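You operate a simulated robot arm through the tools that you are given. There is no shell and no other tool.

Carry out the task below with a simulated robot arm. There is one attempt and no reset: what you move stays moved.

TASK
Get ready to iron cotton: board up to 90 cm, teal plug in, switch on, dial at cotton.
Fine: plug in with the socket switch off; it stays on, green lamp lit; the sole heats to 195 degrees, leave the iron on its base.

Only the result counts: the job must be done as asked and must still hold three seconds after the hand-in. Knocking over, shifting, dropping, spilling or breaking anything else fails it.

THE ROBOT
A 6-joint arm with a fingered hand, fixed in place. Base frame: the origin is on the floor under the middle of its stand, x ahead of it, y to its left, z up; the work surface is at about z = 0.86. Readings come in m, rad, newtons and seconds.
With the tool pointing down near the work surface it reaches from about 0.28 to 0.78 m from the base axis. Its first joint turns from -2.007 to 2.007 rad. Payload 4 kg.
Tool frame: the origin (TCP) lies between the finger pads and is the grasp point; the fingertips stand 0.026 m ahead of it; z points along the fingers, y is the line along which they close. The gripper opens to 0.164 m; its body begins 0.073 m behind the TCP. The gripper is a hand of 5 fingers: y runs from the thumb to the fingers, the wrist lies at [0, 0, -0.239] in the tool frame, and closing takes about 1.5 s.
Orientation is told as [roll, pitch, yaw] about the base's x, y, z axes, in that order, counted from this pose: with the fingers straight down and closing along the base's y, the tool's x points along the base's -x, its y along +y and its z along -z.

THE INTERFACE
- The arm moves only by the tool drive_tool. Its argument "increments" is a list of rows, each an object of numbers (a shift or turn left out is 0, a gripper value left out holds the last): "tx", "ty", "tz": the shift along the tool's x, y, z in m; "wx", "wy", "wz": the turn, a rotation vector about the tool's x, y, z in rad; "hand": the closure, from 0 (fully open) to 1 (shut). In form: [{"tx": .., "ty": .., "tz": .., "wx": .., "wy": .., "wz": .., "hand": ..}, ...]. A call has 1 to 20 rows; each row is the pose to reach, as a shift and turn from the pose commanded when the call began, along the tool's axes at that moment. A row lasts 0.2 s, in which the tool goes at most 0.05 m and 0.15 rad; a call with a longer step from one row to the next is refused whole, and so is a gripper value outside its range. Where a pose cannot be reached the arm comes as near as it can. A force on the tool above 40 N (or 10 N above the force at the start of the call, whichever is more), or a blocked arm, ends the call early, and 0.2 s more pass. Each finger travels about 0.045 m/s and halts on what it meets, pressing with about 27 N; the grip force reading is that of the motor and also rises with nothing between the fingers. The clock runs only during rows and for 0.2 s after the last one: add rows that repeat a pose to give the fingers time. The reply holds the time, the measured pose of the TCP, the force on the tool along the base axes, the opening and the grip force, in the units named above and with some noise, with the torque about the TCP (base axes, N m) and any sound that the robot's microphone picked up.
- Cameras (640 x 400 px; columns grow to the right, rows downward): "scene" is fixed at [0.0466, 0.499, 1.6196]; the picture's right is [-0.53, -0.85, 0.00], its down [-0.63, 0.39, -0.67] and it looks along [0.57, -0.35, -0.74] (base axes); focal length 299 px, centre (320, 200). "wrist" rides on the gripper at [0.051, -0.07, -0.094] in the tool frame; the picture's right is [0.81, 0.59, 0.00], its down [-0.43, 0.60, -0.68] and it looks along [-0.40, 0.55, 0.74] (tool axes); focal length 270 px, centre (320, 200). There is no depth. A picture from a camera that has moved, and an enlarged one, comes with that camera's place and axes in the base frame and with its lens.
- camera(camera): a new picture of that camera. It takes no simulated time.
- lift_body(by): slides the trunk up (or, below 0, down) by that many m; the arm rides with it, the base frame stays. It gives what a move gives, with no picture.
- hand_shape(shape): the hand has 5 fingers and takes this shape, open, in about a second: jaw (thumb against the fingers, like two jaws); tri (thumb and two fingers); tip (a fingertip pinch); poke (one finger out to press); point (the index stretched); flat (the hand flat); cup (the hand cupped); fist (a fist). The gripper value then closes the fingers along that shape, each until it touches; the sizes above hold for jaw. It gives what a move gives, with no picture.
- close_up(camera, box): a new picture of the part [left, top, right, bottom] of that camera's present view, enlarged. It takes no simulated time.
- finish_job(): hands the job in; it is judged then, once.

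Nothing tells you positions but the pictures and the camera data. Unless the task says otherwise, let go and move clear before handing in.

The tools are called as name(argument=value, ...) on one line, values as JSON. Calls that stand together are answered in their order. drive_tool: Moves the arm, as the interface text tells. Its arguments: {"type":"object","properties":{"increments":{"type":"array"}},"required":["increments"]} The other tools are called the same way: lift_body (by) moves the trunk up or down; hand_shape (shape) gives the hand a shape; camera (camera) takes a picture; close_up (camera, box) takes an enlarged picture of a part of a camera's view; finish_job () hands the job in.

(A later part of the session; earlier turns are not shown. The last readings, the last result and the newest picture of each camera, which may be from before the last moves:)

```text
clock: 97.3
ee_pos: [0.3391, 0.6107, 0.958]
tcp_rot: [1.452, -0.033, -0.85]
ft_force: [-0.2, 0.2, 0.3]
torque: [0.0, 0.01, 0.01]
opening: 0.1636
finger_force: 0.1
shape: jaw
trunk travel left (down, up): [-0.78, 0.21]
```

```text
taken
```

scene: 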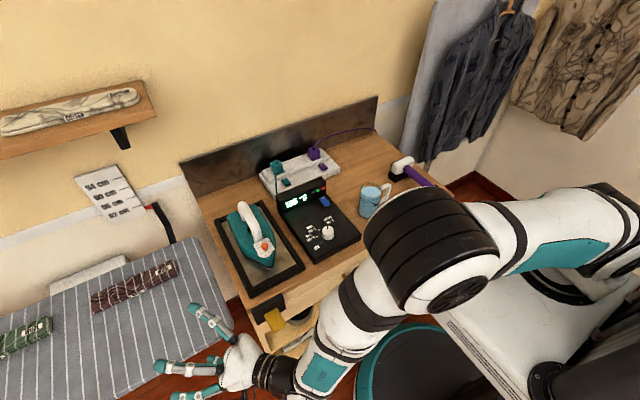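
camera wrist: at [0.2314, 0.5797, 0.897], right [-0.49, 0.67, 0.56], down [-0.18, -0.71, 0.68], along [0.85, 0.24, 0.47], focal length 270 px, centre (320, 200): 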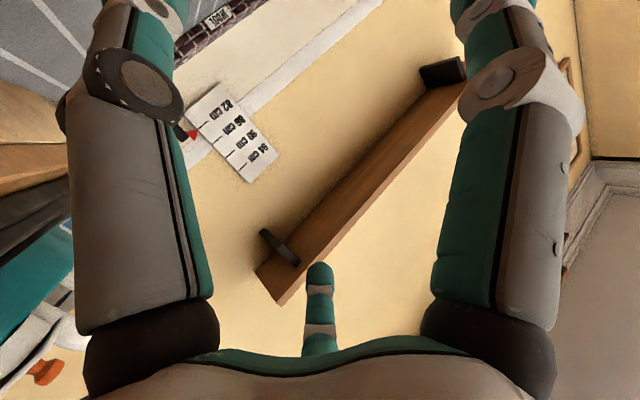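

lift_body(by=-0.1)

camera(camera="wrist")

close_up(camera="scene", box=[100, 250, 320, 400])

```text
clock: 98.6
ee_pos: [0.34, 0.6112, 0.8573]
tcp_rot: [1.452, -0.034, -0.85]
ft_force: [-0.4, -0.7, 0.4]
torque: [0.0, -0.03, 0.0]
opening: 0.1641
finger_force: 0.1
shape: jaw
trunk travel left (down, up): [-0.68, 0.31]
```

```text
taken
camera wrist: at [0.2314, 0.5797, 0.797], right [-0.49, 0.67, 0.56], down [-0.18, -0.71, 0.68], along [0.85, 0.24, 0.47], focal length 270 px, centre (320, 200)
```

wrist: 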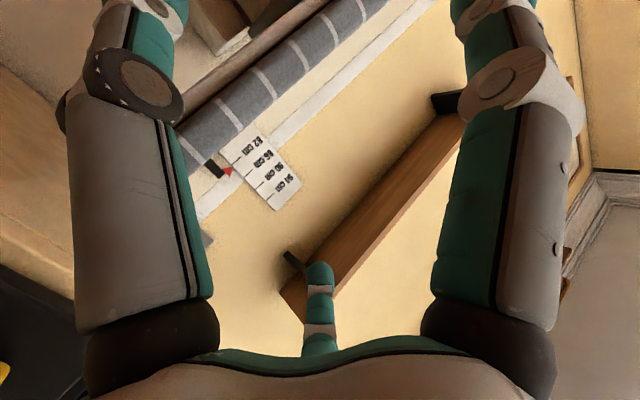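

```text
2.67 times, centred on (210, 325) of scene
camera zoom: at [0.0466, 0.499, 1.6196], right [-0.53, -0.85, 0.0], down [-0.63, 0.39, -0.67], along [0.57, -0.35, -0.74], focal length 796 px, centre (613, -133)
```

zoom: 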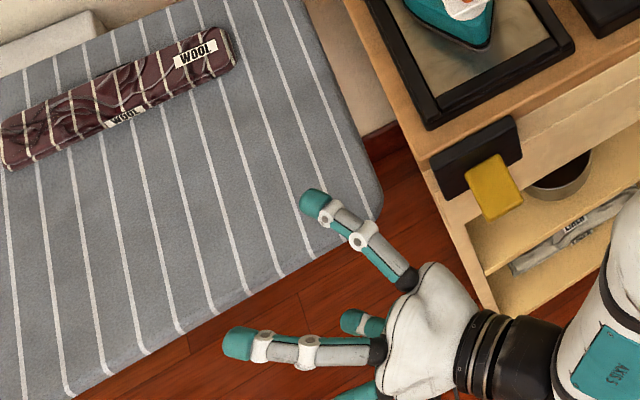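

close_up(camera="wrist", box=[170, 0, 400, 150])

close_up(camera="wrist", box=[190, 100, 320, 230])

```text
2.67 times, centred on (285, 75) of wrist
camera zoom: at [0.2314, 0.5797, 0.797], right [-0.49, 0.67, 0.56], down [-0.18, -0.71, 0.68], along [0.85, 0.24, 0.47], focal length 721 px, centre (413, 533)
```

zoom: 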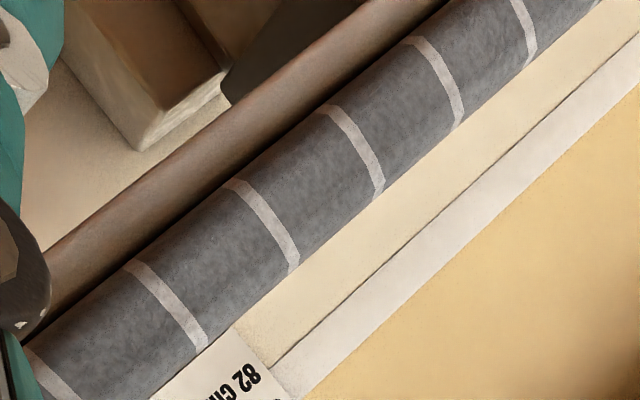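

```text
3.08 times, centred on (255, 165) of wrist
camera zoom: at [0.2314, 0.5797, 0.797], right [-0.49, 0.67, 0.56], down [-0.18, -0.71, 0.68], along [0.85, 0.24, 0.47], focal length 832 px, centre (520, 308)
```

zoom: 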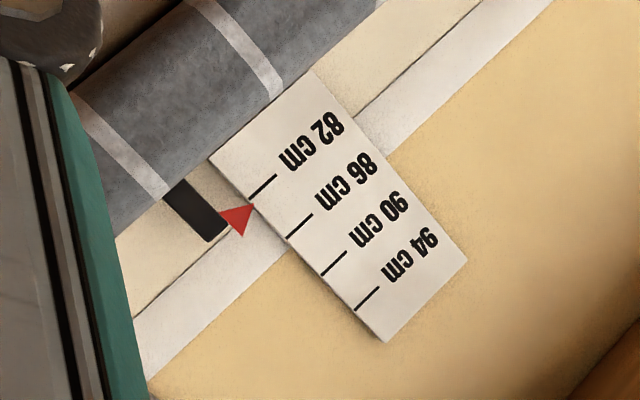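

The board edge spans z ≈ 0.782–0.820, with the cover over a wooden core. I'll lower the trunk another 7 cm so the fingers straddle it.

lift_body(by=-0.07)

camera(camera="wrist")

close_up(camera="scene", box=[100, 250, 320, 400])

```text
clock: 99.3
ee_pos: [0.3389, 0.6136, 0.8295]
tcp_rot: [1.481, -0.037, -0.852]
ft_force: [-7.1, -6.1, 20.1]
torque: [-1.26, -1.31, -0.96]
opening: 0.1636
finger_force: 0.0
shape: jaw
trunk travel left (down, up): [-0.641, 0.349]
stopped: the force on the tool passed its limit at 56 N (the readings are from after the stop); the commanded pose is now the measured one
```

```text
taken
camera wrist: at [0.2325, 0.5833, 0.7662], right [-0.51, 0.66, 0.56], down [-0.2, -0.72, 0.67], along [0.84, 0.23, 0.49], focal length 270 px, centre (320, 200)
```

wrist: 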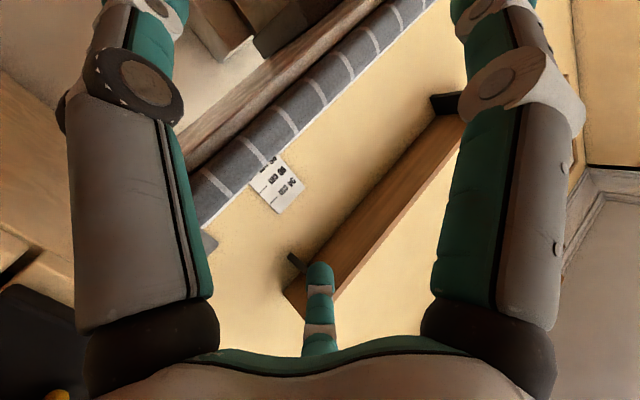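

```text
2.67 times, centred on (210, 325) of scene
camera zoom: at [0.0466, 0.499, 1.6196], right [-0.53, -0.85, 0.0], down [-0.63, 0.39, -0.67], along [0.57, -0.35, -0.74], focal length 796 px, centre (613, -133)
```

zoom: 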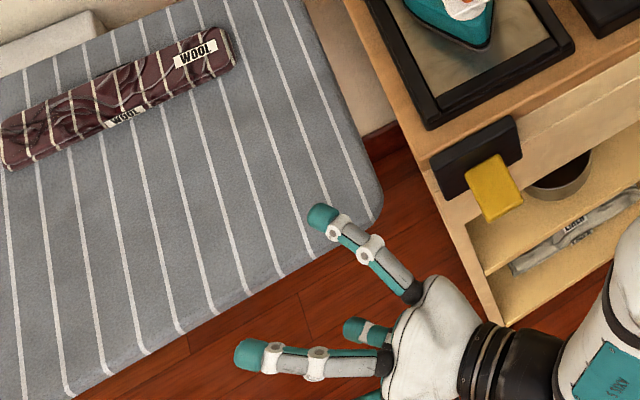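

A side finger touched the board's corner from above. I'll raise the trunk back at once and check that the board's pointer hasn't moved.

lift_body(by=0.04)

close_up(camera="wrist", box=[190, 100, 320, 230])

close_up(camera="scene", box=[90, 170, 240, 270])

```text
clock: 100.1
ee_pos: [0.339, 0.6128, 0.8646]
tcp_rot: [1.47, -0.037, -0.851]
ft_force: [-0.4, -0.3, 0.1]
torque: [0.01, -0.01, 0.02]
opening: 0.164
finger_force: 0.0
shape: jaw
trunk travel left (down, up): [-0.681, 0.309]
```

```text
3.08 times, centred on (255, 165) of wrist
camera zoom: at [0.2334, 0.5828, 0.8025], right [-0.5, 0.66, 0.56], down [-0.19, -0.71, 0.68], along [0.84, 0.23, 0.48], focal length 832 px, centre (520, 308)
```

zoom: 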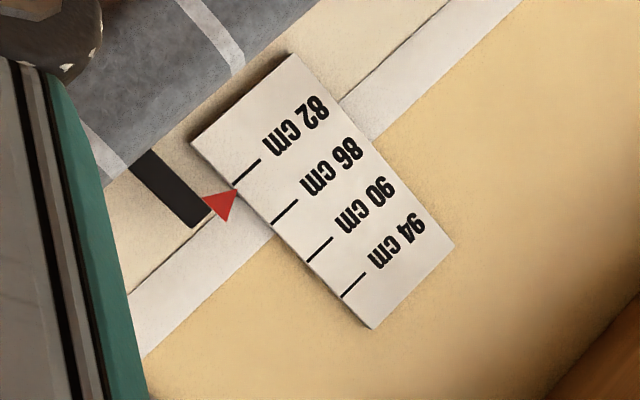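

```text
4.00 times, centred on (165, 220) of scene
camera zoom: at [0.0466, 0.499, 1.6196], right [-0.53, -0.85, 0.0], down [-0.63, 0.39, -0.67], along [0.57, -0.35, -0.74], focal length 1195 px, centre (940, 120)
```

zoom: 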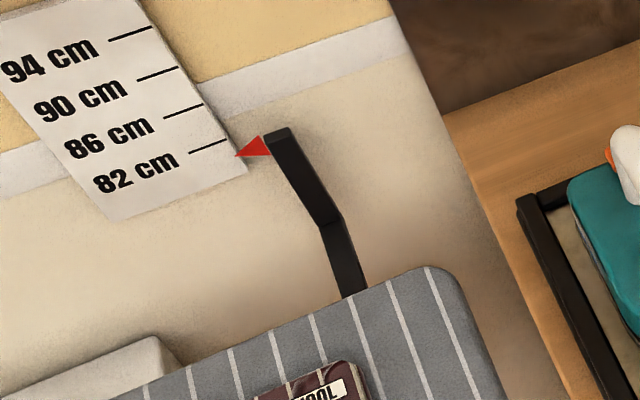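

The pointer is still at 82. I'll zoom in to see exactly where each finger is relative to the board corner.

close_up(camera="scene", box=[160, 290, 300, 400])

close_up(camera="wrist", box=[60, 0, 320, 200])

```text
3.64 times, centred on (230, 345) of scene
camera zoom: at [0.0466, 0.499, 1.6196], right [-0.53, -0.85, 0.0], down [-0.63, 0.39, -0.67], along [0.57, -0.35, -0.74], focal length 1086 px, centre (647, -327)
```

zoom: 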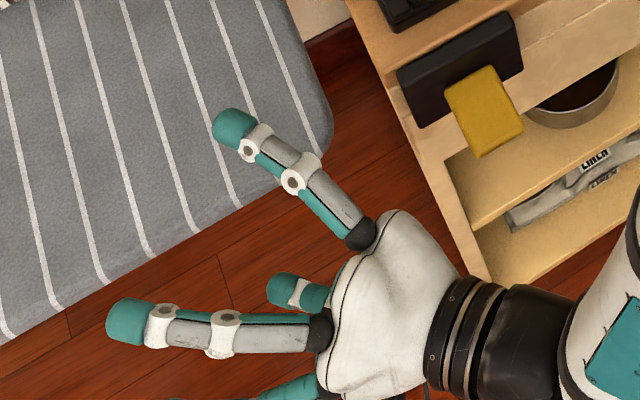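

```text
2.00 times, centred on (190, 100) of wrist
camera zoom: at [0.2334, 0.5828, 0.8025], right [-0.5, 0.66, 0.56], down [-0.19, -0.71, 0.68], along [0.84, 0.23, 0.48], focal length 541 px, centre (580, 400)
```

zoom: 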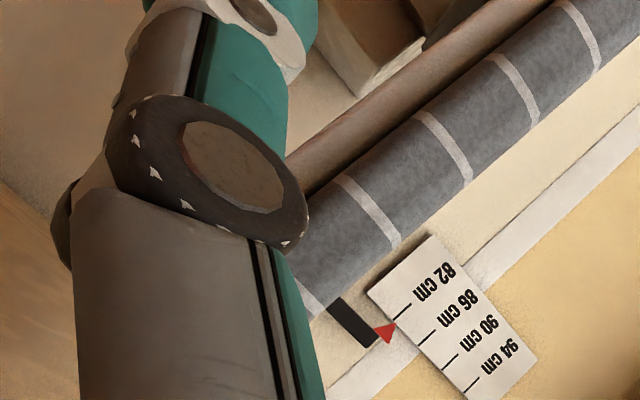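

The simplest sturdy way to raise the board is to push it up from underneath with a closed fist. I'll make a fist, back off clear of the edge and lower the trunk below the board.

hand_shape(shape="fist")

drive_tool(increments=[{"tz": -0.03}, {"tz": -0.06}, {"tz": -0.08}])

camera(camera="wrist")

close_up(camera="scene", box=[100, 250, 320, 400])

```text
clock: 101.0
ee_pos: [0.3402, 0.613, 0.8658]
tcp_rot: [1.472, -0.035, -0.852]
ft_force: [0.0, -0.3, 0.4]
torque: [-0.01, -0.01, 0.01]
opening: 0.0
finger_force: 0.1
shape: fist
trunk travel left (down, up): [-0.681, 0.309]
```

```text
clock: 101.8
ee_pos: [0.2801, 0.5652, 0.8752]
tcp_rot: [1.47, -0.045, -0.855]
ft_force: [-0.3, -0.1, -0.8]
torque: [-0.03, -0.01, 0.0]
opening: 0.0
finger_force: 0.0
shape: fist
out of reach, approached as far as the arm can: row 3
trunk travel left (down, up): [-0.681, 0.309]
```

```text
taken
camera wrist: at [0.1732, 0.5359, 0.8137], right [-0.5, 0.67, 0.55], down [-0.2, -0.71, 0.68], along [0.84, 0.23, 0.49], focal length 270 px, centre (320, 200)
```

wrist: 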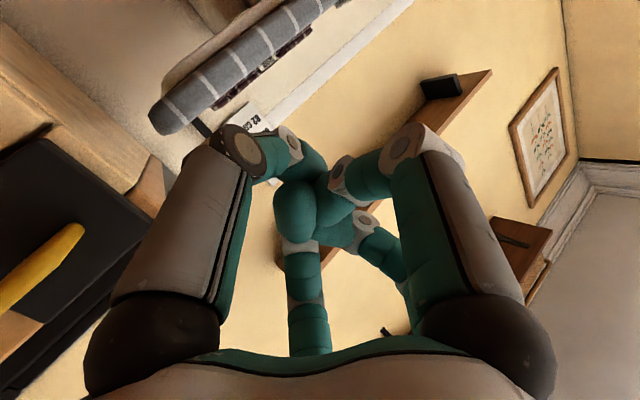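

```text
2.67 times, centred on (210, 325) of scene
camera zoom: at [0.0466, 0.499, 1.6196], right [-0.53, -0.85, 0.0], down [-0.63, 0.39, -0.67], along [0.57, -0.35, -0.74], focal length 796 px, centre (613, -133)
```

zoom: 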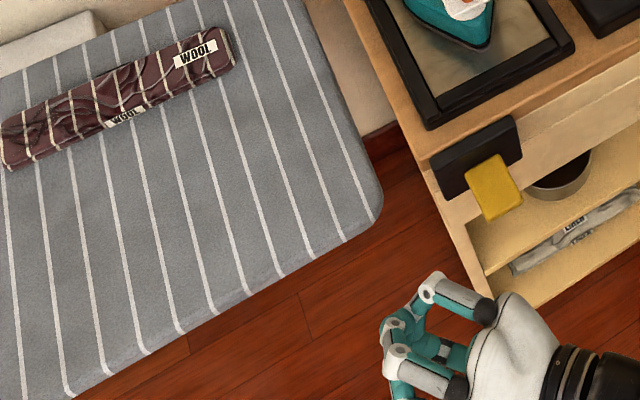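

lift_body(by=-0.1)

lift_body(by=-0.08)

camera(camera="wrist")

camera(camera="scene")

```text
clock: 103.1
ee_pos: [0.28, 0.5661, 0.7762]
tcp_rot: [1.469, -0.045, -0.855]
ft_force: [-1.0, -0.1, -0.3]
torque: [-0.01, -0.02, 0.03]
opening: 0.0002
finger_force: 0.0
shape: fist
trunk travel left (down, up): [-0.581, 0.409]
```

```text
clock: 104.3
ee_pos: [0.2805, 0.5657, 0.6955]
tcp_rot: [1.469, -0.044, -0.856]
ft_force: [-1.2, -0.5, -0.5]
torque: [0.02, -0.01, 0.0]
opening: 0.0
finger_force: 0.2
shape: fist
trunk travel left (down, up): [-0.501, 0.489]
```

```text
taken
camera wrist: at [0.1733, 0.5362, 0.6338], right [-0.5, 0.67, 0.55], down [-0.2, -0.71, 0.68], along [0.84, 0.23, 0.49], focal length 270 px, centre (320, 200)
```

wrist: 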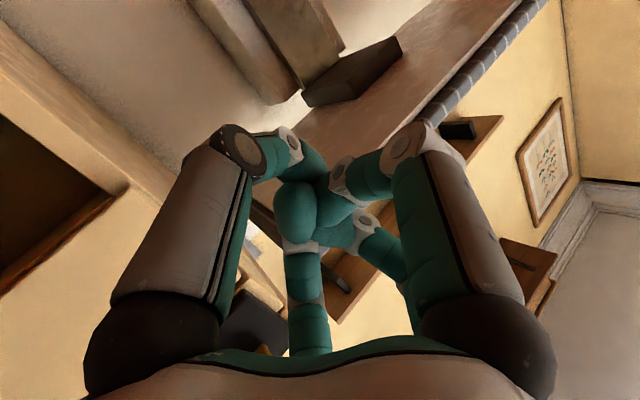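

```text
taken
```

scene: 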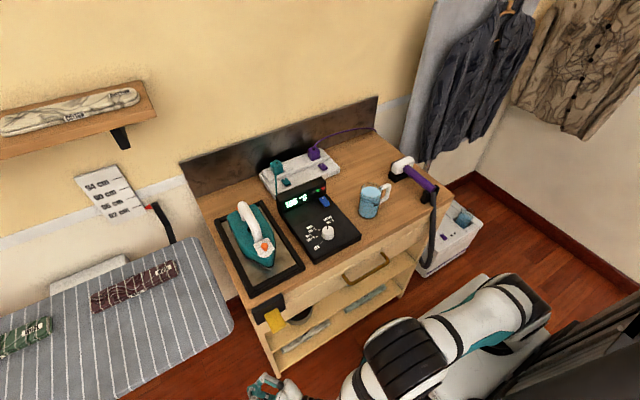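

close_up(camera="wrist", box=[190, 0, 560, 200])

close_up(camera="scene", box=[200, 320, 400, 400])

```text
1.73 times, centred on (375, 100) of wrist
camera zoom: at [0.1733, 0.5362, 0.6338], right [-0.5, 0.67, 0.55], down [-0.2, -0.71, 0.68], along [0.84, 0.23, 0.49], focal length 468 px, centre (225, 373)
```

zoom: 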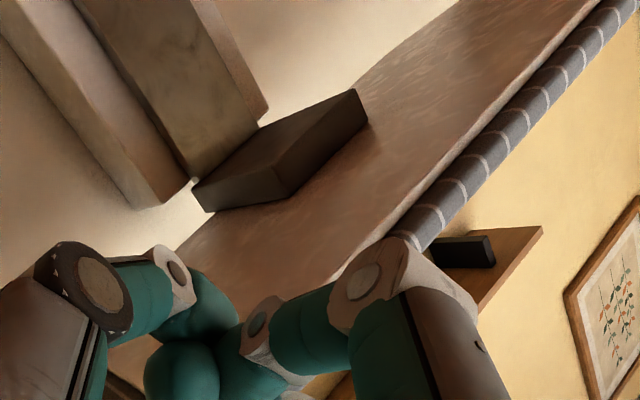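

```text
3.20 times, centred on (300, 360) of scene
camera zoom: at [0.0466, 0.499, 1.6196], right [-0.53, -0.85, 0.0], down [-0.63, 0.39, -0.67], along [0.57, -0.35, -0.74], focal length 956 px, centre (384, -312)
```

zoom: 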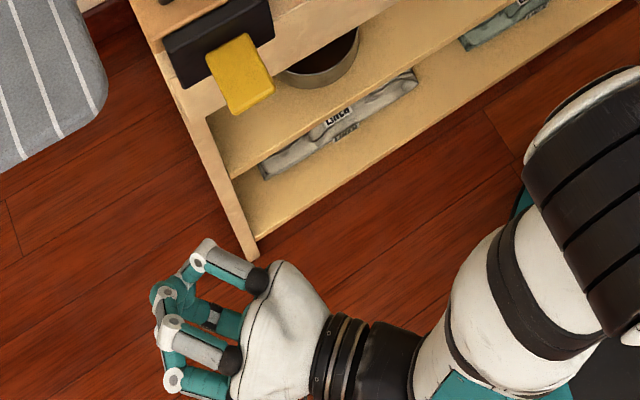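

The board's underside is clear here. Its support block is further along, near (0.71, 0.93). I'll drop 2 cm more for clearance and slide the fist under the front edge.

lift_body(by=-0.02)

drive_tool(increments=[{"tz": 0.044, "ty": 0.0045}, {"tz": 0.088, "ty": 0.009}, {"tz": 0.132, "ty": 0.0135}, {"tx": 0.001, "tz": 0.176, "ty": 0.018}, {"tx": 0.002, "tz": 0.22, "ty": 0.0225}, {"tx": 0.002, "tz": 0.2644, "ty": 0.0265}])

camera(camera="wrist")

camera(camera="scene")

```text
clock: 105.0
ee_pos: [0.2804, 0.5676, 0.6758]
tcp_rot: [1.469, -0.042, -0.856]
ft_force: [-0.3, 0.5, 0.5]
torque: [0.0, 0.01, 0.0]
opening: 0.0
finger_force: 0.1
shape: fist
trunk travel left (down, up): [-0.481, 0.509]
```

```text
clock: 106.4
ee_pos: [0.4807, 0.7428, 0.6749]
tcp_rot: [1.466, -0.046, -0.855]
ft_force: [0.1, 0.1, 0.2]
torque: [0.0, -0.01, 0.02]
opening: 0.0001
finger_force: 0.0
shape: fist
trunk travel left (down, up): [-0.481, 0.509]
```

```text
taken
camera wrist: at [0.3732, 0.7127, 0.6125], right [-0.5, 0.67, 0.55], down [-0.2, -0.71, 0.68], along [0.84, 0.23, 0.49], focal length 270 px, centre (320, 200)
```

wrist: 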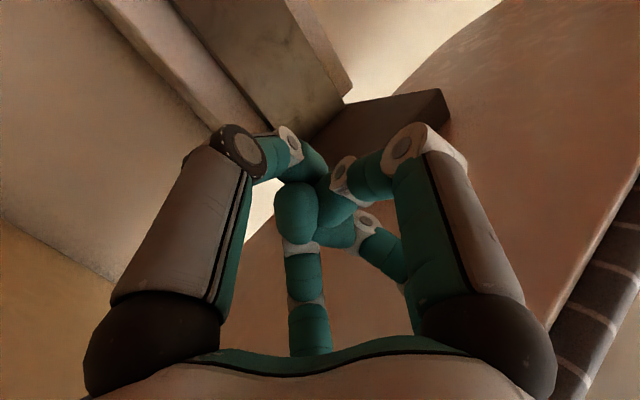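

```text
taken
```

scene: 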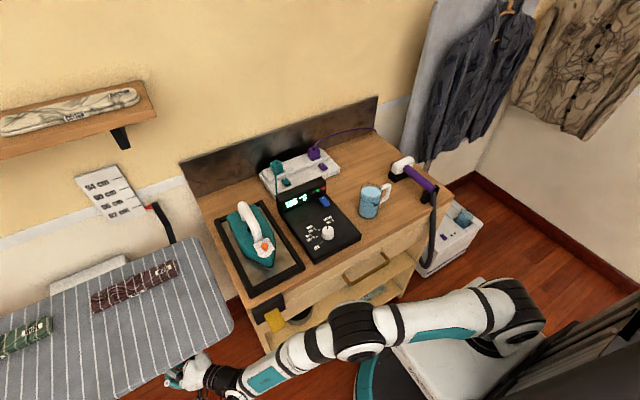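

The fist is under the board. I'll raise the trunk gently to find contact.

lift_body(by=0.03)

lift_body(by=0.015)

close_up(camera="scene", box=[90, 170, 240, 270])

```text
clock: 107.1
ee_pos: [0.4792, 0.7434, 0.705]
tcp_rot: [1.468, -0.043, -0.855]
ft_force: [-0.2, -0.5, -0.2]
torque: [0.01, -0.01, -0.03]
opening: 0.0001
finger_force: 0.0
shape: fist
trunk travel left (down, up): [-0.511, 0.479]
```

```text
clock: 107.8
ee_pos: [0.479, 0.7432, 0.7208]
tcp_rot: [1.471, -0.043, -0.856]
ft_force: [0.5, 0.5, 0.0]
torque: [-0.01, 0.02, 0.05]
opening: 0.0
finger_force: 0.0
shape: fist
trunk travel left (down, up): [-0.526, 0.464]
```

```text
4.00 times, centred on (165, 220) of scene
camera zoom: at [0.0466, 0.499, 1.6196], right [-0.53, -0.85, 0.0], down [-0.63, 0.39, -0.67], along [0.57, -0.35, -0.74], focal length 1195 px, centre (940, 120)
```

zoom: 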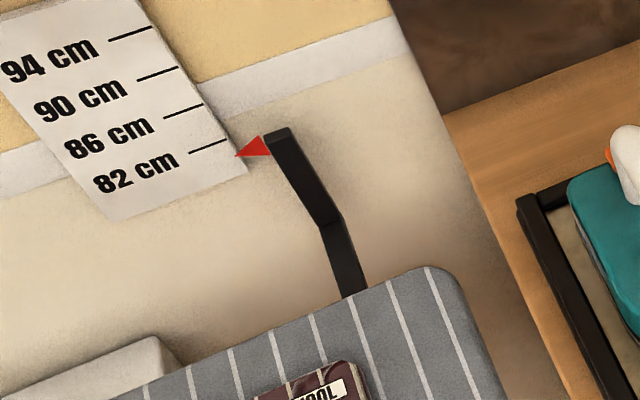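

lift_body(by=0.01)

lift_body(by=0.01)

close_up(camera="scene", box=[90, 170, 240, 270])

```text
clock: 108.3
ee_pos: [0.4802, 0.7429, 0.7302]
tcp_rot: [1.469, -0.044, -0.854]
ft_force: [0.1, 0.8, -0.1]
torque: [0.02, -0.02, -0.01]
opening: 0.0002
finger_force: 0.1
shape: fist
trunk travel left (down, up): [-0.536, 0.454]
```

```text
clock: 108.9
ee_pos: [0.48, 0.7421, 0.7334]
tcp_rot: [1.461, -0.047, -0.852]
ft_force: [-1.1, -1.6, -23.1]
torque: [1.32, -1.57, 0.01]
opening: 0.0
finger_force: 0.1
shape: fist
trunk travel left (down, up): [-0.546, 0.444]
```

```text
4.00 times, centred on (165, 220) of scene
camera zoom: at [0.0466, 0.499, 1.6196], right [-0.53, -0.85, 0.0], down [-0.63, 0.39, -0.67], along [0.57, -0.35, -0.74], focal length 1195 px, centre (940, 120)
```

zoom: 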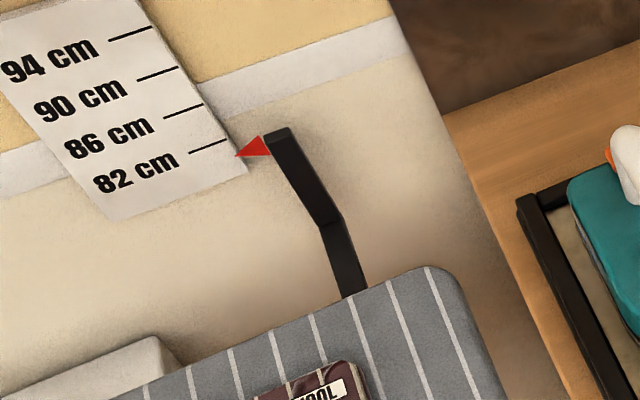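

The palm is in contact with 23 N upward and the board hasn't moved yet. I'll keep raising in small steps.

lift_body(by=0.01)

lift_body(by=0.01)

close_up(camera="scene", box=[90, 170, 240, 270])

```text
clock: 109.3
ee_pos: [0.4788, 0.7405, 0.7318]
tcp_rot: [1.449, -0.049, -0.852]
ft_force: [1.8, 4.6, -14.6]
torque: [0.43, -0.72, -0.21]
opening: 0.0
finger_force: 0.2
shape: fist
trunk travel left (down, up): [-0.551, 0.439]
stopped: the force on the tool passed its limit at 45 N (the readings are from after the stop); the commanded pose is now the measured one
```

```text
clock: 109.8
ee_pos: [0.4761, 0.738, 0.7322]
tcp_rot: [1.433, -0.057, -0.85]
ft_force: [1.6, 5.6, -15.5]
torque: [0.5, -0.85, -0.23]
opening: 0.0001
finger_force: 0.0
shape: fist
trunk travel left (down, up): [-0.559, 0.431]
stopped: the force on the tool passed its limit at 44 N (the readings are from after the stop); the commanded pose is now the measured one
```

```text
4.00 times, centred on (165, 220) of scene
camera zoom: at [0.0466, 0.499, 1.6196], right [-0.53, -0.85, 0.0], down [-0.63, 0.39, -0.67], along [0.57, -0.35, -0.74], focal length 1195 px, centre (940, 120)
```

zoom: 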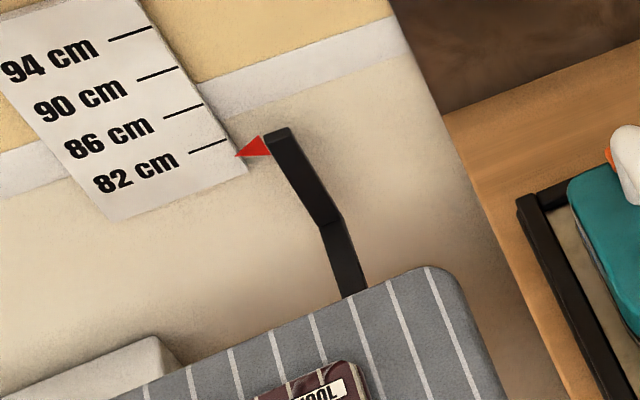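

The board doesn't move at 45 N, so it is probably locked or driven some other way. I'll lower the hand away and look for a release lever or control.

lift_body(by=-0.06)

camera(camera="wrist")

close_up(camera="scene", box=[230, 270, 330, 350])

close_up(camera="wrist", box=[170, 0, 500, 200])

close_up(camera="scene", box=[0, 230, 240, 400])

```text
clock: 110.8
ee_pos: [0.4752, 0.7379, 0.6766]
tcp_rot: [1.438, -0.052, -0.852]
ft_force: [0.2, -0.1, -0.6]
torque: [0.0, 0.03, 0.02]
opening: 0.0
finger_force: 0.0
shape: fist
trunk travel left (down, up): [-0.499, 0.491]
```

```text
taken
camera wrist: at [0.3686, 0.7051, 0.6167], right [-0.49, 0.68, 0.54], down [-0.19, -0.69, 0.7], along [0.85, 0.25, 0.47], focal length 270 px, centre (320, 200)
```

wrist: 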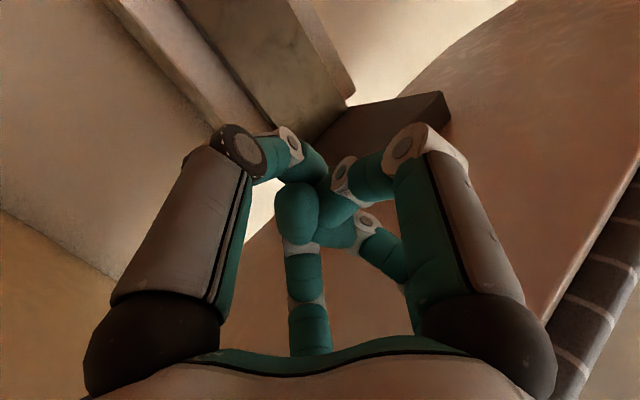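

```text
5.00 times, centred on (280, 310) of scene
camera zoom: at [0.0466, 0.499, 1.6196], right [-0.53, -0.85, 0.0], down [-0.63, 0.39, -0.67], along [0.57, -0.35, -0.74], focal length 1493 px, centre (520, -350)
```

zoom: 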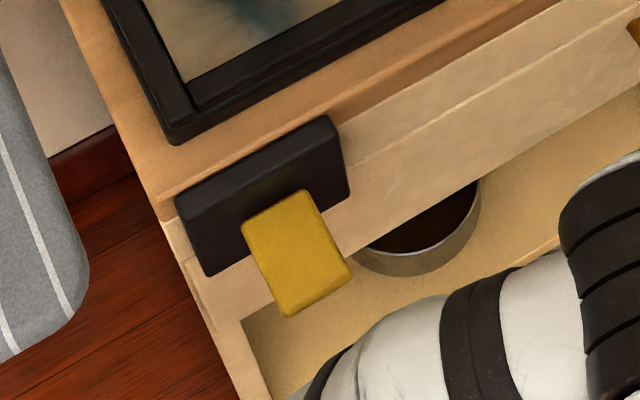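

```text
1.94 times, centred on (335, 100) of wrist
camera zoom: at [0.3686, 0.7051, 0.6167], right [-0.49, 0.68, 0.54], down [-0.19, -0.69, 0.7], along [0.85, 0.25, 0.47], focal length 524 px, centre (291, 394)
```

zoom: 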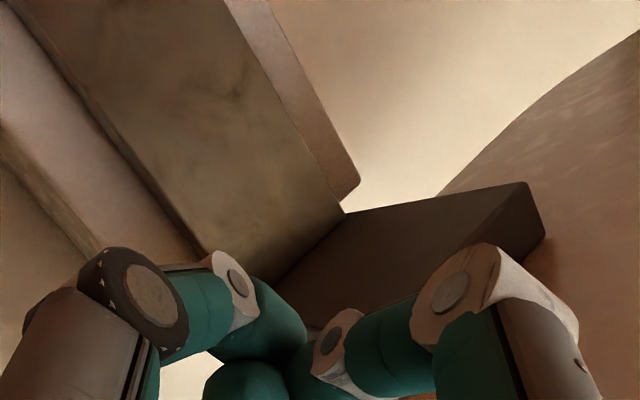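

```text
2.35 times, centred on (120, 315) of scene
camera zoom: at [0.0466, 0.499, 1.6196], right [-0.53, -0.85, 0.0], down [-0.63, 0.39, -0.67], along [0.57, -0.35, -0.74], focal length 703 px, centre (791, -71)
```

zoom: 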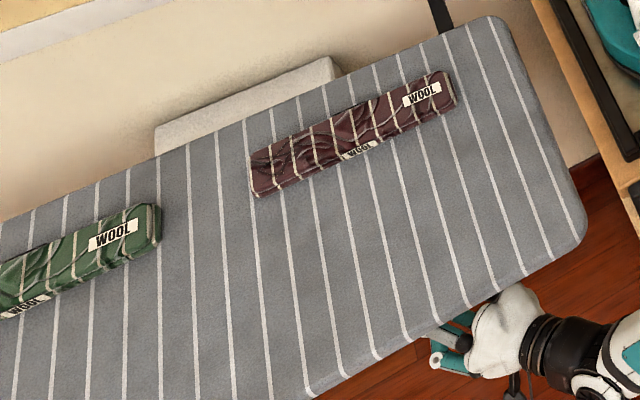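

On the cart's front-left corner there is a black box with a yellow paddle, which may be the board's lift control. I'll retreat from under the board and look at it.

drive_tool(increments=[{"tz": -0.044, "ty": -0.0045}, {"tz": -0.088, "ty": -0.009}, {"tz": -0.132, "ty": -0.0135}, {"tz": -0.176, "ty": -0.018}, {"tz": -0.22, "ty": -0.0225}, {"tz": -0.25, "ty": -0.026}])

lift_body(by=0.12)

camera(camera="wrist")

camera(camera="scene")

```text
clock: 112.2
ee_pos: [0.2875, 0.5719, 0.6835]
tcp_rot: [1.44, -0.051, -0.851]
ft_force: [-0.6, 0.6, -0.4]
torque: [0.0, -0.03, -0.02]
opening: 0.0
finger_force: 0.1
shape: fist
trunk travel left (down, up): [-0.499, 0.491]
```

```text
clock: 113.7
ee_pos: [0.2862, 0.5723, 0.8039]
tcp_rot: [1.44, -0.053, -0.852]
ft_force: [-0.9, -0.6, 0.3]
torque: [0.02, 0.02, -0.02]
opening: 0.0
finger_force: 0.0
shape: fist
trunk travel left (down, up): [-0.619, 0.371]
```

```text
taken
camera wrist: at [0.1796, 0.5403, 0.7433], right [-0.49, 0.68, 0.54], down [-0.19, -0.69, 0.7], along [0.85, 0.25, 0.47], focal length 270 px, centre (320, 200)
```

wrist: 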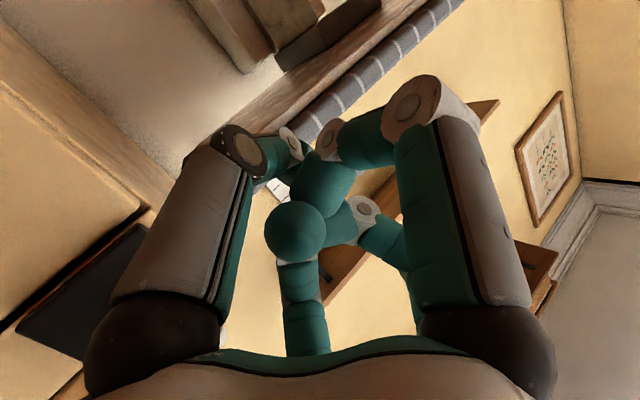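

```text
taken
```

scene: 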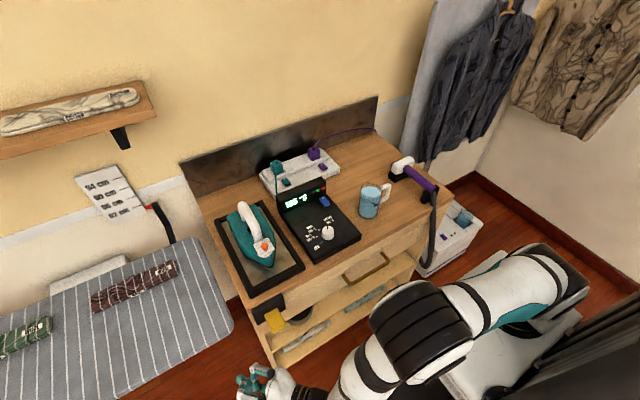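

I need a clear look at that paddle. I'll raise the trunk and bring the tool back to pointing down.

lift_body(by=0.25)

drive_tool(increments=[{"wz": -0.143}, {"wz": -0.286}, {"wz": -0.428}, {"wz": -0.571}, {"wz": -0.714}, {"wz": -0.857}, {"wz": -1.0}, {"wz": -1.143}, {"wz": -1.285}, {"wz": -1.428}, {"wz": -1.571}])

drive_tool(increments=[{"wy": 0.144}, {"wy": 0.288}, {"wy": 0.432}, {"wy": 0.576}, {"wy": 0.72}, {"wy": 0.864}, {"wy": 1.008}, {"wy": 1.152}, {"wy": 1.296}, {"wy": 1.44}])

camera(camera="wrist")

```text
clock: 116.3
ee_pos: [0.2876, 0.5732, 1.0533]
tcp_rot: [1.44, -0.052, -0.852]
ft_force: [-0.5, -0.1, 0.1]
torque: [0.0, -0.03, -0.02]
opening: 0.0001
finger_force: 0.2
shape: fist
trunk travel left (down, up): [-0.869, 0.121]
```

```text
clock: 118.7
ee_pos: [0.287, 0.5734, 1.0529]
tcp_rot: [-0.398, -1.43, 1.115]
ft_force: [0.2, 0.2, 0.2]
torque: [0.01, -0.01, -0.02]
opening: 0.0
finger_force: 0.0
shape: fist
trunk travel left (down, up): [-0.869, 0.121]
```

```text
clock: 120.9
ee_pos: [0.2881, 0.5723, 1.0533]
tcp_rot: [-0.052, 0.004, 0.72]
ft_force: [0.2, 0.3, 0.5]
torque: [0.03, -0.01, 0.02]
opening: 0.0
finger_force: 0.1
shape: fist
trunk travel left (down, up): [-0.869, 0.121]
```

```text
taken
camera wrist: at [0.2926, 0.4902, 1.1493], right [-1.0, -0.09, -0.03], down [-0.09, 0.76, 0.64], along [-0.04, 0.64, -0.76], focal length 270 px, centre (320, 200)
```

wrist: 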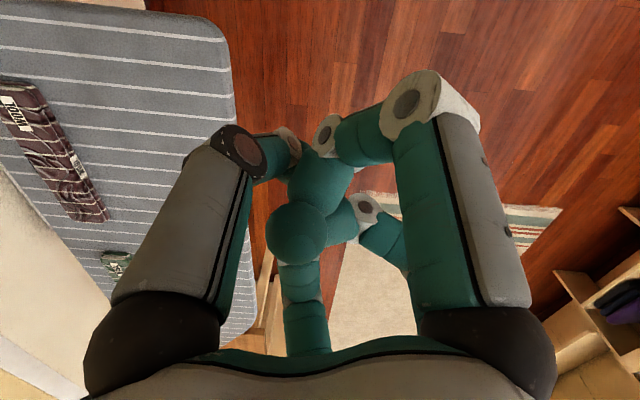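

hand_shape(shape="jaw")

drive_tool(increments=[{"tx": 0.0107, "ty": -0.0051, "tz": 0.0048, "wz": 0.138}, {"tx": 0.0215, "ty": -0.0102, "tz": 0.0096, "wz": 0.276}, {"tx": 0.0322, "ty": -0.0152, "tz": 0.0145, "wz": 0.415}, {"tx": 0.043, "ty": -0.0203, "tz": 0.0193, "wz": 0.553}, {"tx": 0.0537, "ty": -0.0254, "tz": 0.0241, "wz": 0.691}, {"tx": 0.0645, "ty": -0.0305, "tz": 0.0289, "wz": 0.829}, {"tx": 0.0752, "ty": -0.0356, "tz": 0.0337, "wz": 0.967}, {"tx": 0.086, "ty": -0.0406, "tz": 0.0385, "wz": 1.105}, {"tx": 0.0967, "ty": -0.0457, "tz": 0.0434, "wz": 1.244}, {"tx": 0.1075, "ty": -0.0508, "tz": 0.0482, "wz": 1.382}, {"tx": 0.1182, "ty": -0.0559, "tz": 0.053, "wz": 1.52}])

camera(camera="wrist")

camera(camera="scene")

```text
clock: 121.8
ee_pos: [0.2876, 0.5739, 1.053]
tcp_rot: [-0.053, 0.0, 0.718]
ft_force: [-0.1, 0.2, 1.0]
torque: [-0.03, -0.03, -0.04]
opening: 0.1634
finger_force: 0.1
shape: jaw
trunk travel left (down, up): [-0.869, 0.121]
```

```text
clock: 124.2
ee_pos: [0.2379, 0.4506, 1.0043]
tcp_rot: [0.0, -0.051, -0.803]
ft_force: [-0.1, -0.6, 1.2]
torque: [-0.01, -0.02, 0.01]
opening: 0.164
finger_force: 0.0
shape: jaw
trunk travel left (down, up): [-0.869, 0.121]
```

```text
taken
camera wrist: at [0.149, 0.4412, 1.0936], right [-0.14, 0.99, -0.04], down [0.7, 0.13, 0.7], along [0.7, 0.07, -0.71], focal length 270 px, centre (320, 200)
```

wrist: 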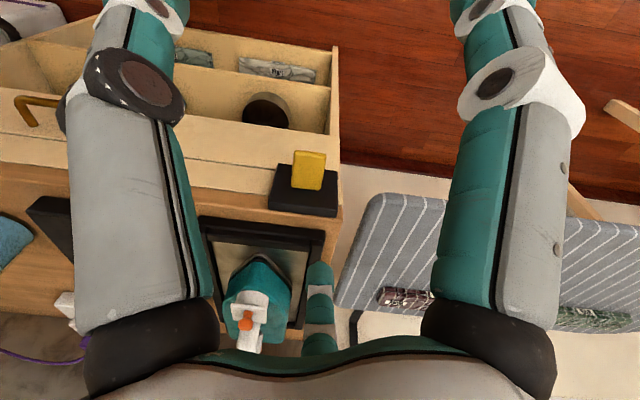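

```text
taken
```

scene: 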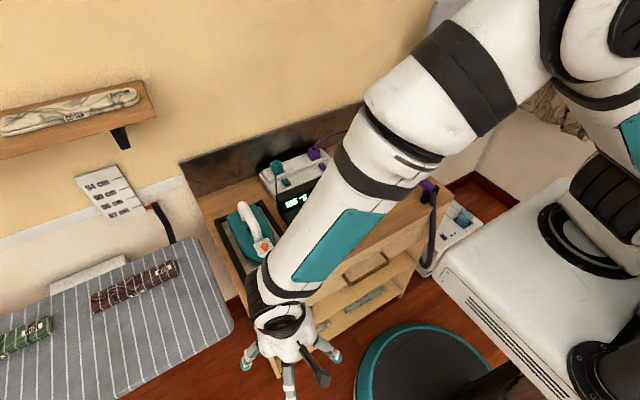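

close_up(camera="wrist", box=[250, 130, 360, 230])

close_up(camera="wrist", box=[280, 140, 340, 200])

```text
4.00 times, centred on (305, 180) of wrist
camera zoom: at [0.149, 0.4412, 1.0936], right [-0.14, 0.99, -0.04], down [0.7, 0.13, 0.7], along [0.7, 0.07, -0.71], focal length 1081 px, centre (380, 280)
```

zoom: 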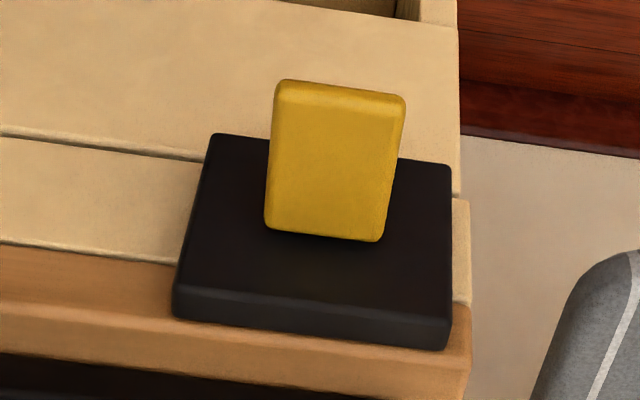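

```text
6.67 times, centred on (310, 170) of wrist
camera zoom: at [0.149, 0.4412, 1.0936], right [-0.14, 0.99, -0.04], down [0.7, 0.13, 0.7], along [0.7, 0.07, -0.71], focal length 1802 px, centre (387, 400)
```

zoom: 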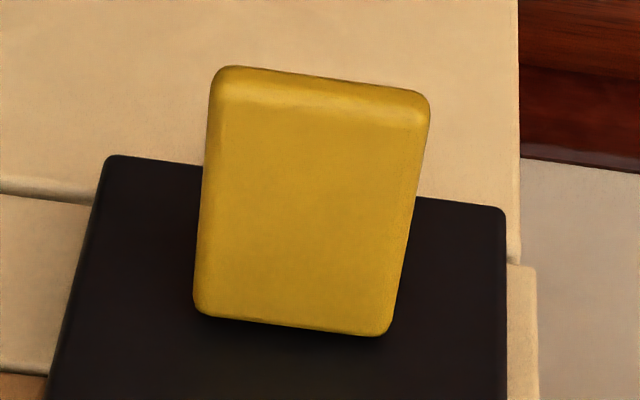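

The yellow paddle is a horizontal lever about 4 cm wide, sticking out from the box at x 0.344–0.395, y ≈ 0.445, z ≈ 0.82. It looks like the lift control, so I'll reorient to grip it between thumb and fingers from the front.

drive_tool(increments=[{"wz": -0.134}, {"wz": -0.268}, {"wz": -0.402}, {"wz": -0.535}, {"wz": -0.669}, {"wz": -0.803}])

drive_tool(increments=[{"wy": -0.14, "tz": 0.005, "hand": 0.3}, {"wy": -0.28, "tz": 0.01}, {"wy": -0.42, "tz": 0.015}, {"wy": -0.56, "tz": 0.02}, {"wy": -0.7, "tz": 0.02}, {"wy": -0.84, "tz": 0.02}, {"wy": -0.95, "tz": 0.02}])

camera(camera="wrist")

camera(camera="scene")

```text
clock: 125.6
ee_pos: [0.2373, 0.4502, 1.0039]
tcp_rot: [-0.039, -0.036, 0.005]
ft_force: [0.3, 0.3, 0.0]
torque: [0.01, 0.0, -0.03]
opening: 0.164
finger_force: 0.0
shape: jaw
trunk travel left (down, up): [-0.869, 0.121]
```

```text
clock: 127.2
ee_pos: [0.2369, 0.4492, 0.9838]
tcp_rot: [-0.07, -0.986, 0.062]
ft_force: [0.2, 0.6, 0.0]
torque: [-0.02, 0.01, 0.0]
opening: 0.1149
finger_force: 0.0
shape: jaw
trunk travel left (down, up): [-0.869, 0.121]
```

```text
taken
camera wrist: at [0.1319, 0.3799, 0.9949], right [-0.45, 0.56, -0.7], down [-0.33, 0.62, 0.71], along [0.83, 0.55, -0.09], focal length 270 px, centre (320, 200)
```

wrist: 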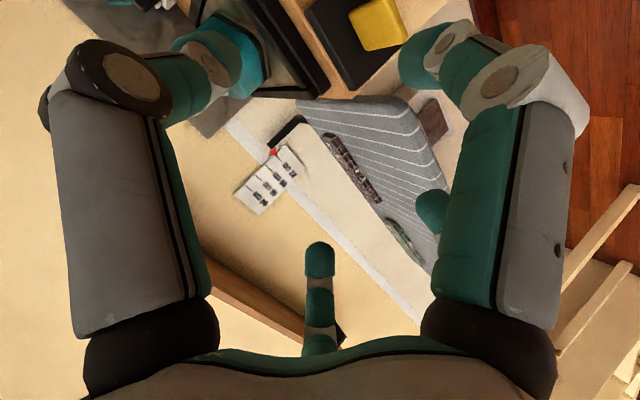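

```text
taken
```

scene: 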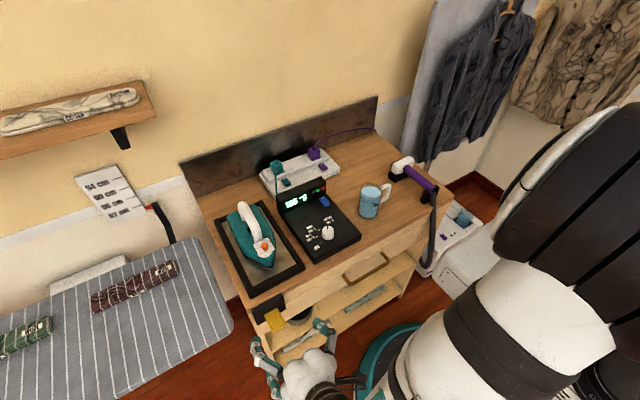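

drive_tool(increments=[{"tx": 0.018, "ty": 0.0006, "tz": 0.026}, {"tx": 0.035, "ty": 0.0012, "tz": 0.052}, {"tx": 0.052, "ty": 0.0018, "tz": 0.077}, {"tx": 0.0698, "ty": 0.0023, "tz": 0.103}])

camera(camera="wrist")

close_up(camera="scene", box=[210, 270, 340, 380])

```text
clock: 128.2
ee_pos: [0.2865, 0.4478, 0.868]
tcp_rot: [-0.071, -0.984, 0.06]
ft_force: [0.0, -0.6, -0.2]
torque: [-0.02, -0.01, 0.03]
opening: 0.1153
finger_force: 0.1
shape: jaw
trunk travel left (down, up): [-0.869, 0.121]
```

```text
taken
camera wrist: at [0.1797, 0.3774, 0.8795], right [-0.45, 0.56, -0.7], down [-0.33, 0.62, 0.71], along [0.83, 0.55, -0.1], focal length 270 px, centre (320, 200)
```

wrist: 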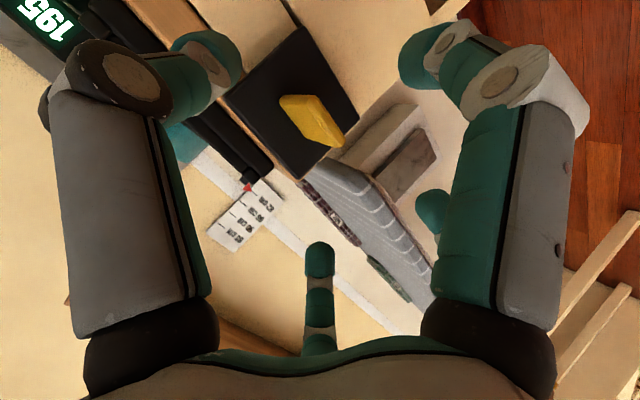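

```text
3.64 times, centred on (275, 325) of scene
camera zoom: at [0.0466, 0.499, 1.6196], right [-0.53, -0.85, 0.0], down [-0.63, 0.39, -0.67], along [0.57, -0.35, -0.74], focal length 1086 px, centre (484, -254)
```

zoom: 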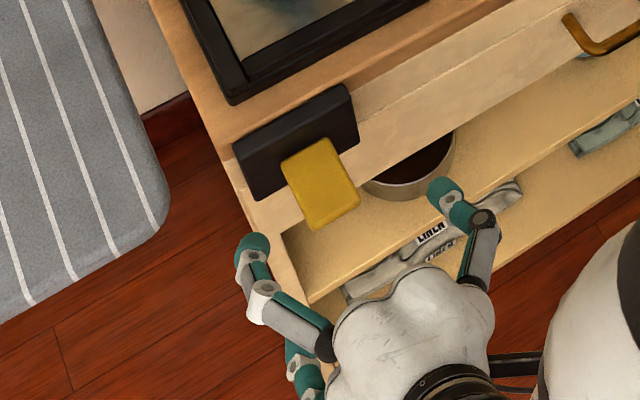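

close_up(camera="wrist", box=[220, 20, 370, 190])

```text
2.35 times, centred on (295, 105) of wrist
camera zoom: at [0.1797, 0.3774, 0.8795], right [-0.45, 0.56, -0.7], down [-0.33, 0.62, 0.71], along [0.83, 0.55, -0.1], focal length 636 px, centre (379, 424)
```

zoom: 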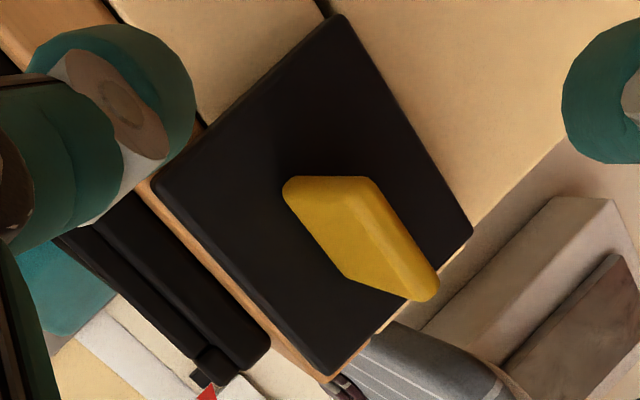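

The paddle geometry is confirmed: hinge edge at (0.395, z 0.825), free end at (0.344, z 0.815), y 0.425–0.466. I'll test it with a light downward press using the poke finger while watching the board pointer.

hand_shape(shape="poke")

drive_tool(increments=[{"tx": -0.008, "tz": 0.017}, {"tx": -0.008, "tz": 0.038}, {"tx": 0.002, "ty": -0.001, "tz": 0.05}])

camera(camera="wrist")

close_up(camera="scene", box=[210, 270, 340, 380])

```text
clock: 129.1
ee_pos: [0.2858, 0.4469, 0.8683]
tcp_rot: [-0.07, -0.985, 0.06]
ft_force: [-0.5, 0.5, -0.6]
torque: [-0.01, 0.0, 0.01]
opening: 0.0
finger_force: 0.0
shape: poke
trunk travel left (down, up): [-0.869, 0.121]
```

```text
clock: 129.9
ee_pos: [0.3261, 0.445, 0.8401]
tcp_rot: [-0.072, -0.984, 0.06]
ft_force: [-1.4, 0.2, 1.7]
torque: [-0.03, -0.01, -0.03]
opening: 0.0
finger_force: 0.0
shape: poke
trunk travel left (down, up): [-0.869, 0.121]
```

```text
taken
camera wrist: at [0.2197, 0.375, 0.8507], right [-0.45, 0.56, -0.7], down [-0.33, 0.62, 0.71], along [0.83, 0.55, -0.1], focal length 270 px, centre (320, 200)
```

wrist: 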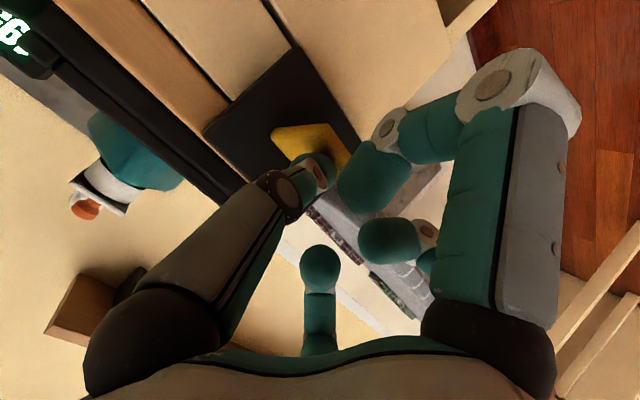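

```text
3.64 times, centred on (275, 325) of scene
camera zoom: at [0.0466, 0.499, 1.6196], right [-0.53, -0.85, 0.0], down [-0.63, 0.39, -0.67], along [0.57, -0.35, -0.74], focal length 1086 px, centre (484, -254)
```

zoom: 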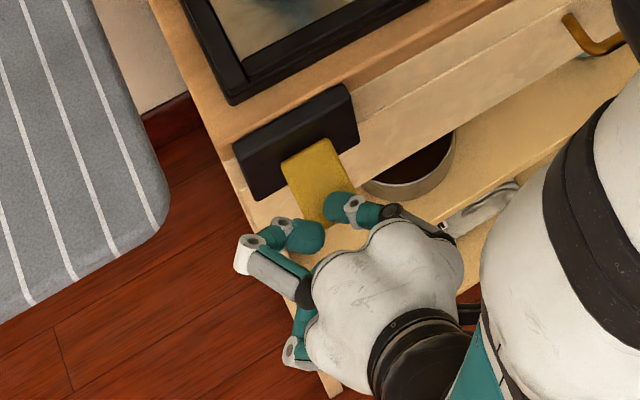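

drive_tool(increments=[{"tx": 0.0033, "tz": 0.0022}, {"tx": 0.0067, "tz": 0.0044}, {"tx": 0.01, "tz": 0.0066}, {"tx": 0.0117, "tz": 0.0077}])

close_up(camera="scene", box=[90, 170, 240, 270])

close_up(camera="scene", box=[210, 270, 340, 380])

```text
clock: 130.9
ee_pos: [0.3257, 0.4456, 0.8254]
tcp_rot: [-0.067, -0.985, 0.059]
ft_force: [-2.0, -2.1, 17.4]
torque: [-0.05, -0.3, -0.02]
opening: 0.0001
finger_force: 0.0
shape: poke
trunk travel left (down, up): [-0.869, 0.121]
```

```text
4.00 times, centred on (165, 220) of scene
camera zoom: at [0.0466, 0.499, 1.6196], right [-0.53, -0.85, 0.0], down [-0.63, 0.39, -0.67], along [0.57, -0.35, -0.74], focal length 1195 px, centre (940, 120)
```

zoom: 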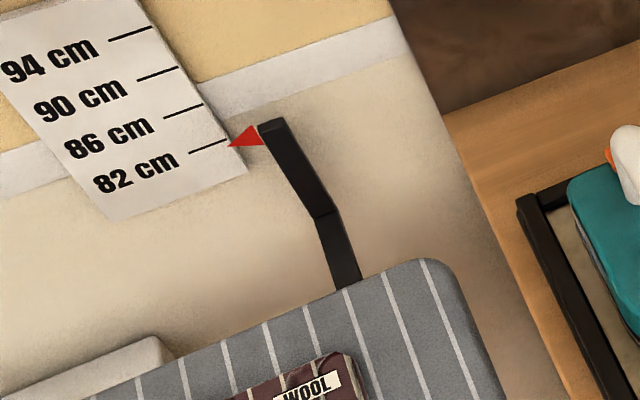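

```text
3.64 times, centred on (275, 325) of scene
camera zoom: at [0.0466, 0.499, 1.6196], right [-0.53, -0.85, 0.0], down [-0.63, 0.39, -0.67], along [0.57, -0.35, -0.74], focal length 1086 px, centre (484, -254)
```

zoom: 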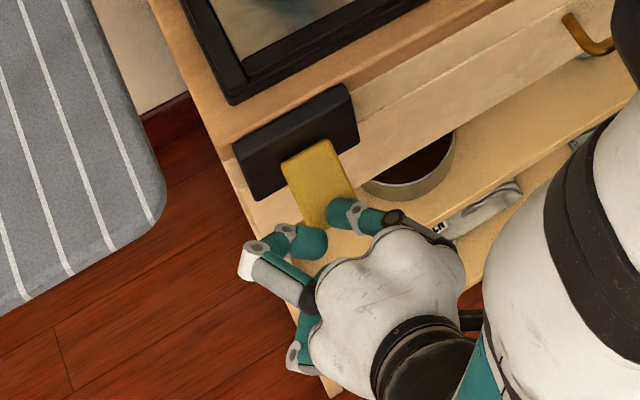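

Pressing the paddle down drives the board up, and the pointer has already risen about 1 cm. I'll hold the press for short intervals and track the pointer.

drive_tool(increments=[{"tx": 0.0}, {"tx": 0.0}])

close_up(camera="scene", box=[90, 170, 240, 270])

```text
clock: 131.5
ee_pos: [0.3233, 0.4452, 0.8269]
tcp_rot: [-0.067, -0.985, 0.061]
ft_force: [-2.5, 0.4, 19.9]
torque: [-0.03, -0.36, 0.0]
opening: 0.0
finger_force: 0.1
shape: poke
trunk travel left (down, up): [-0.869, 0.121]
```

```text
4.00 times, centred on (165, 220) of scene
camera zoom: at [0.0466, 0.499, 1.6196], right [-0.53, -0.85, 0.0], down [-0.63, 0.39, -0.67], along [0.57, -0.35, -0.74], focal length 1195 px, centre (940, 120)
```

zoom: 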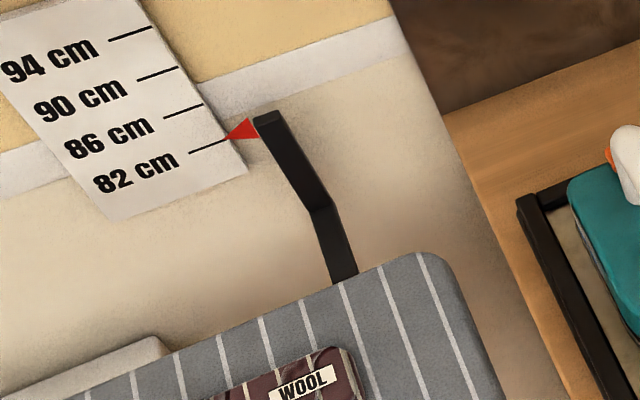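

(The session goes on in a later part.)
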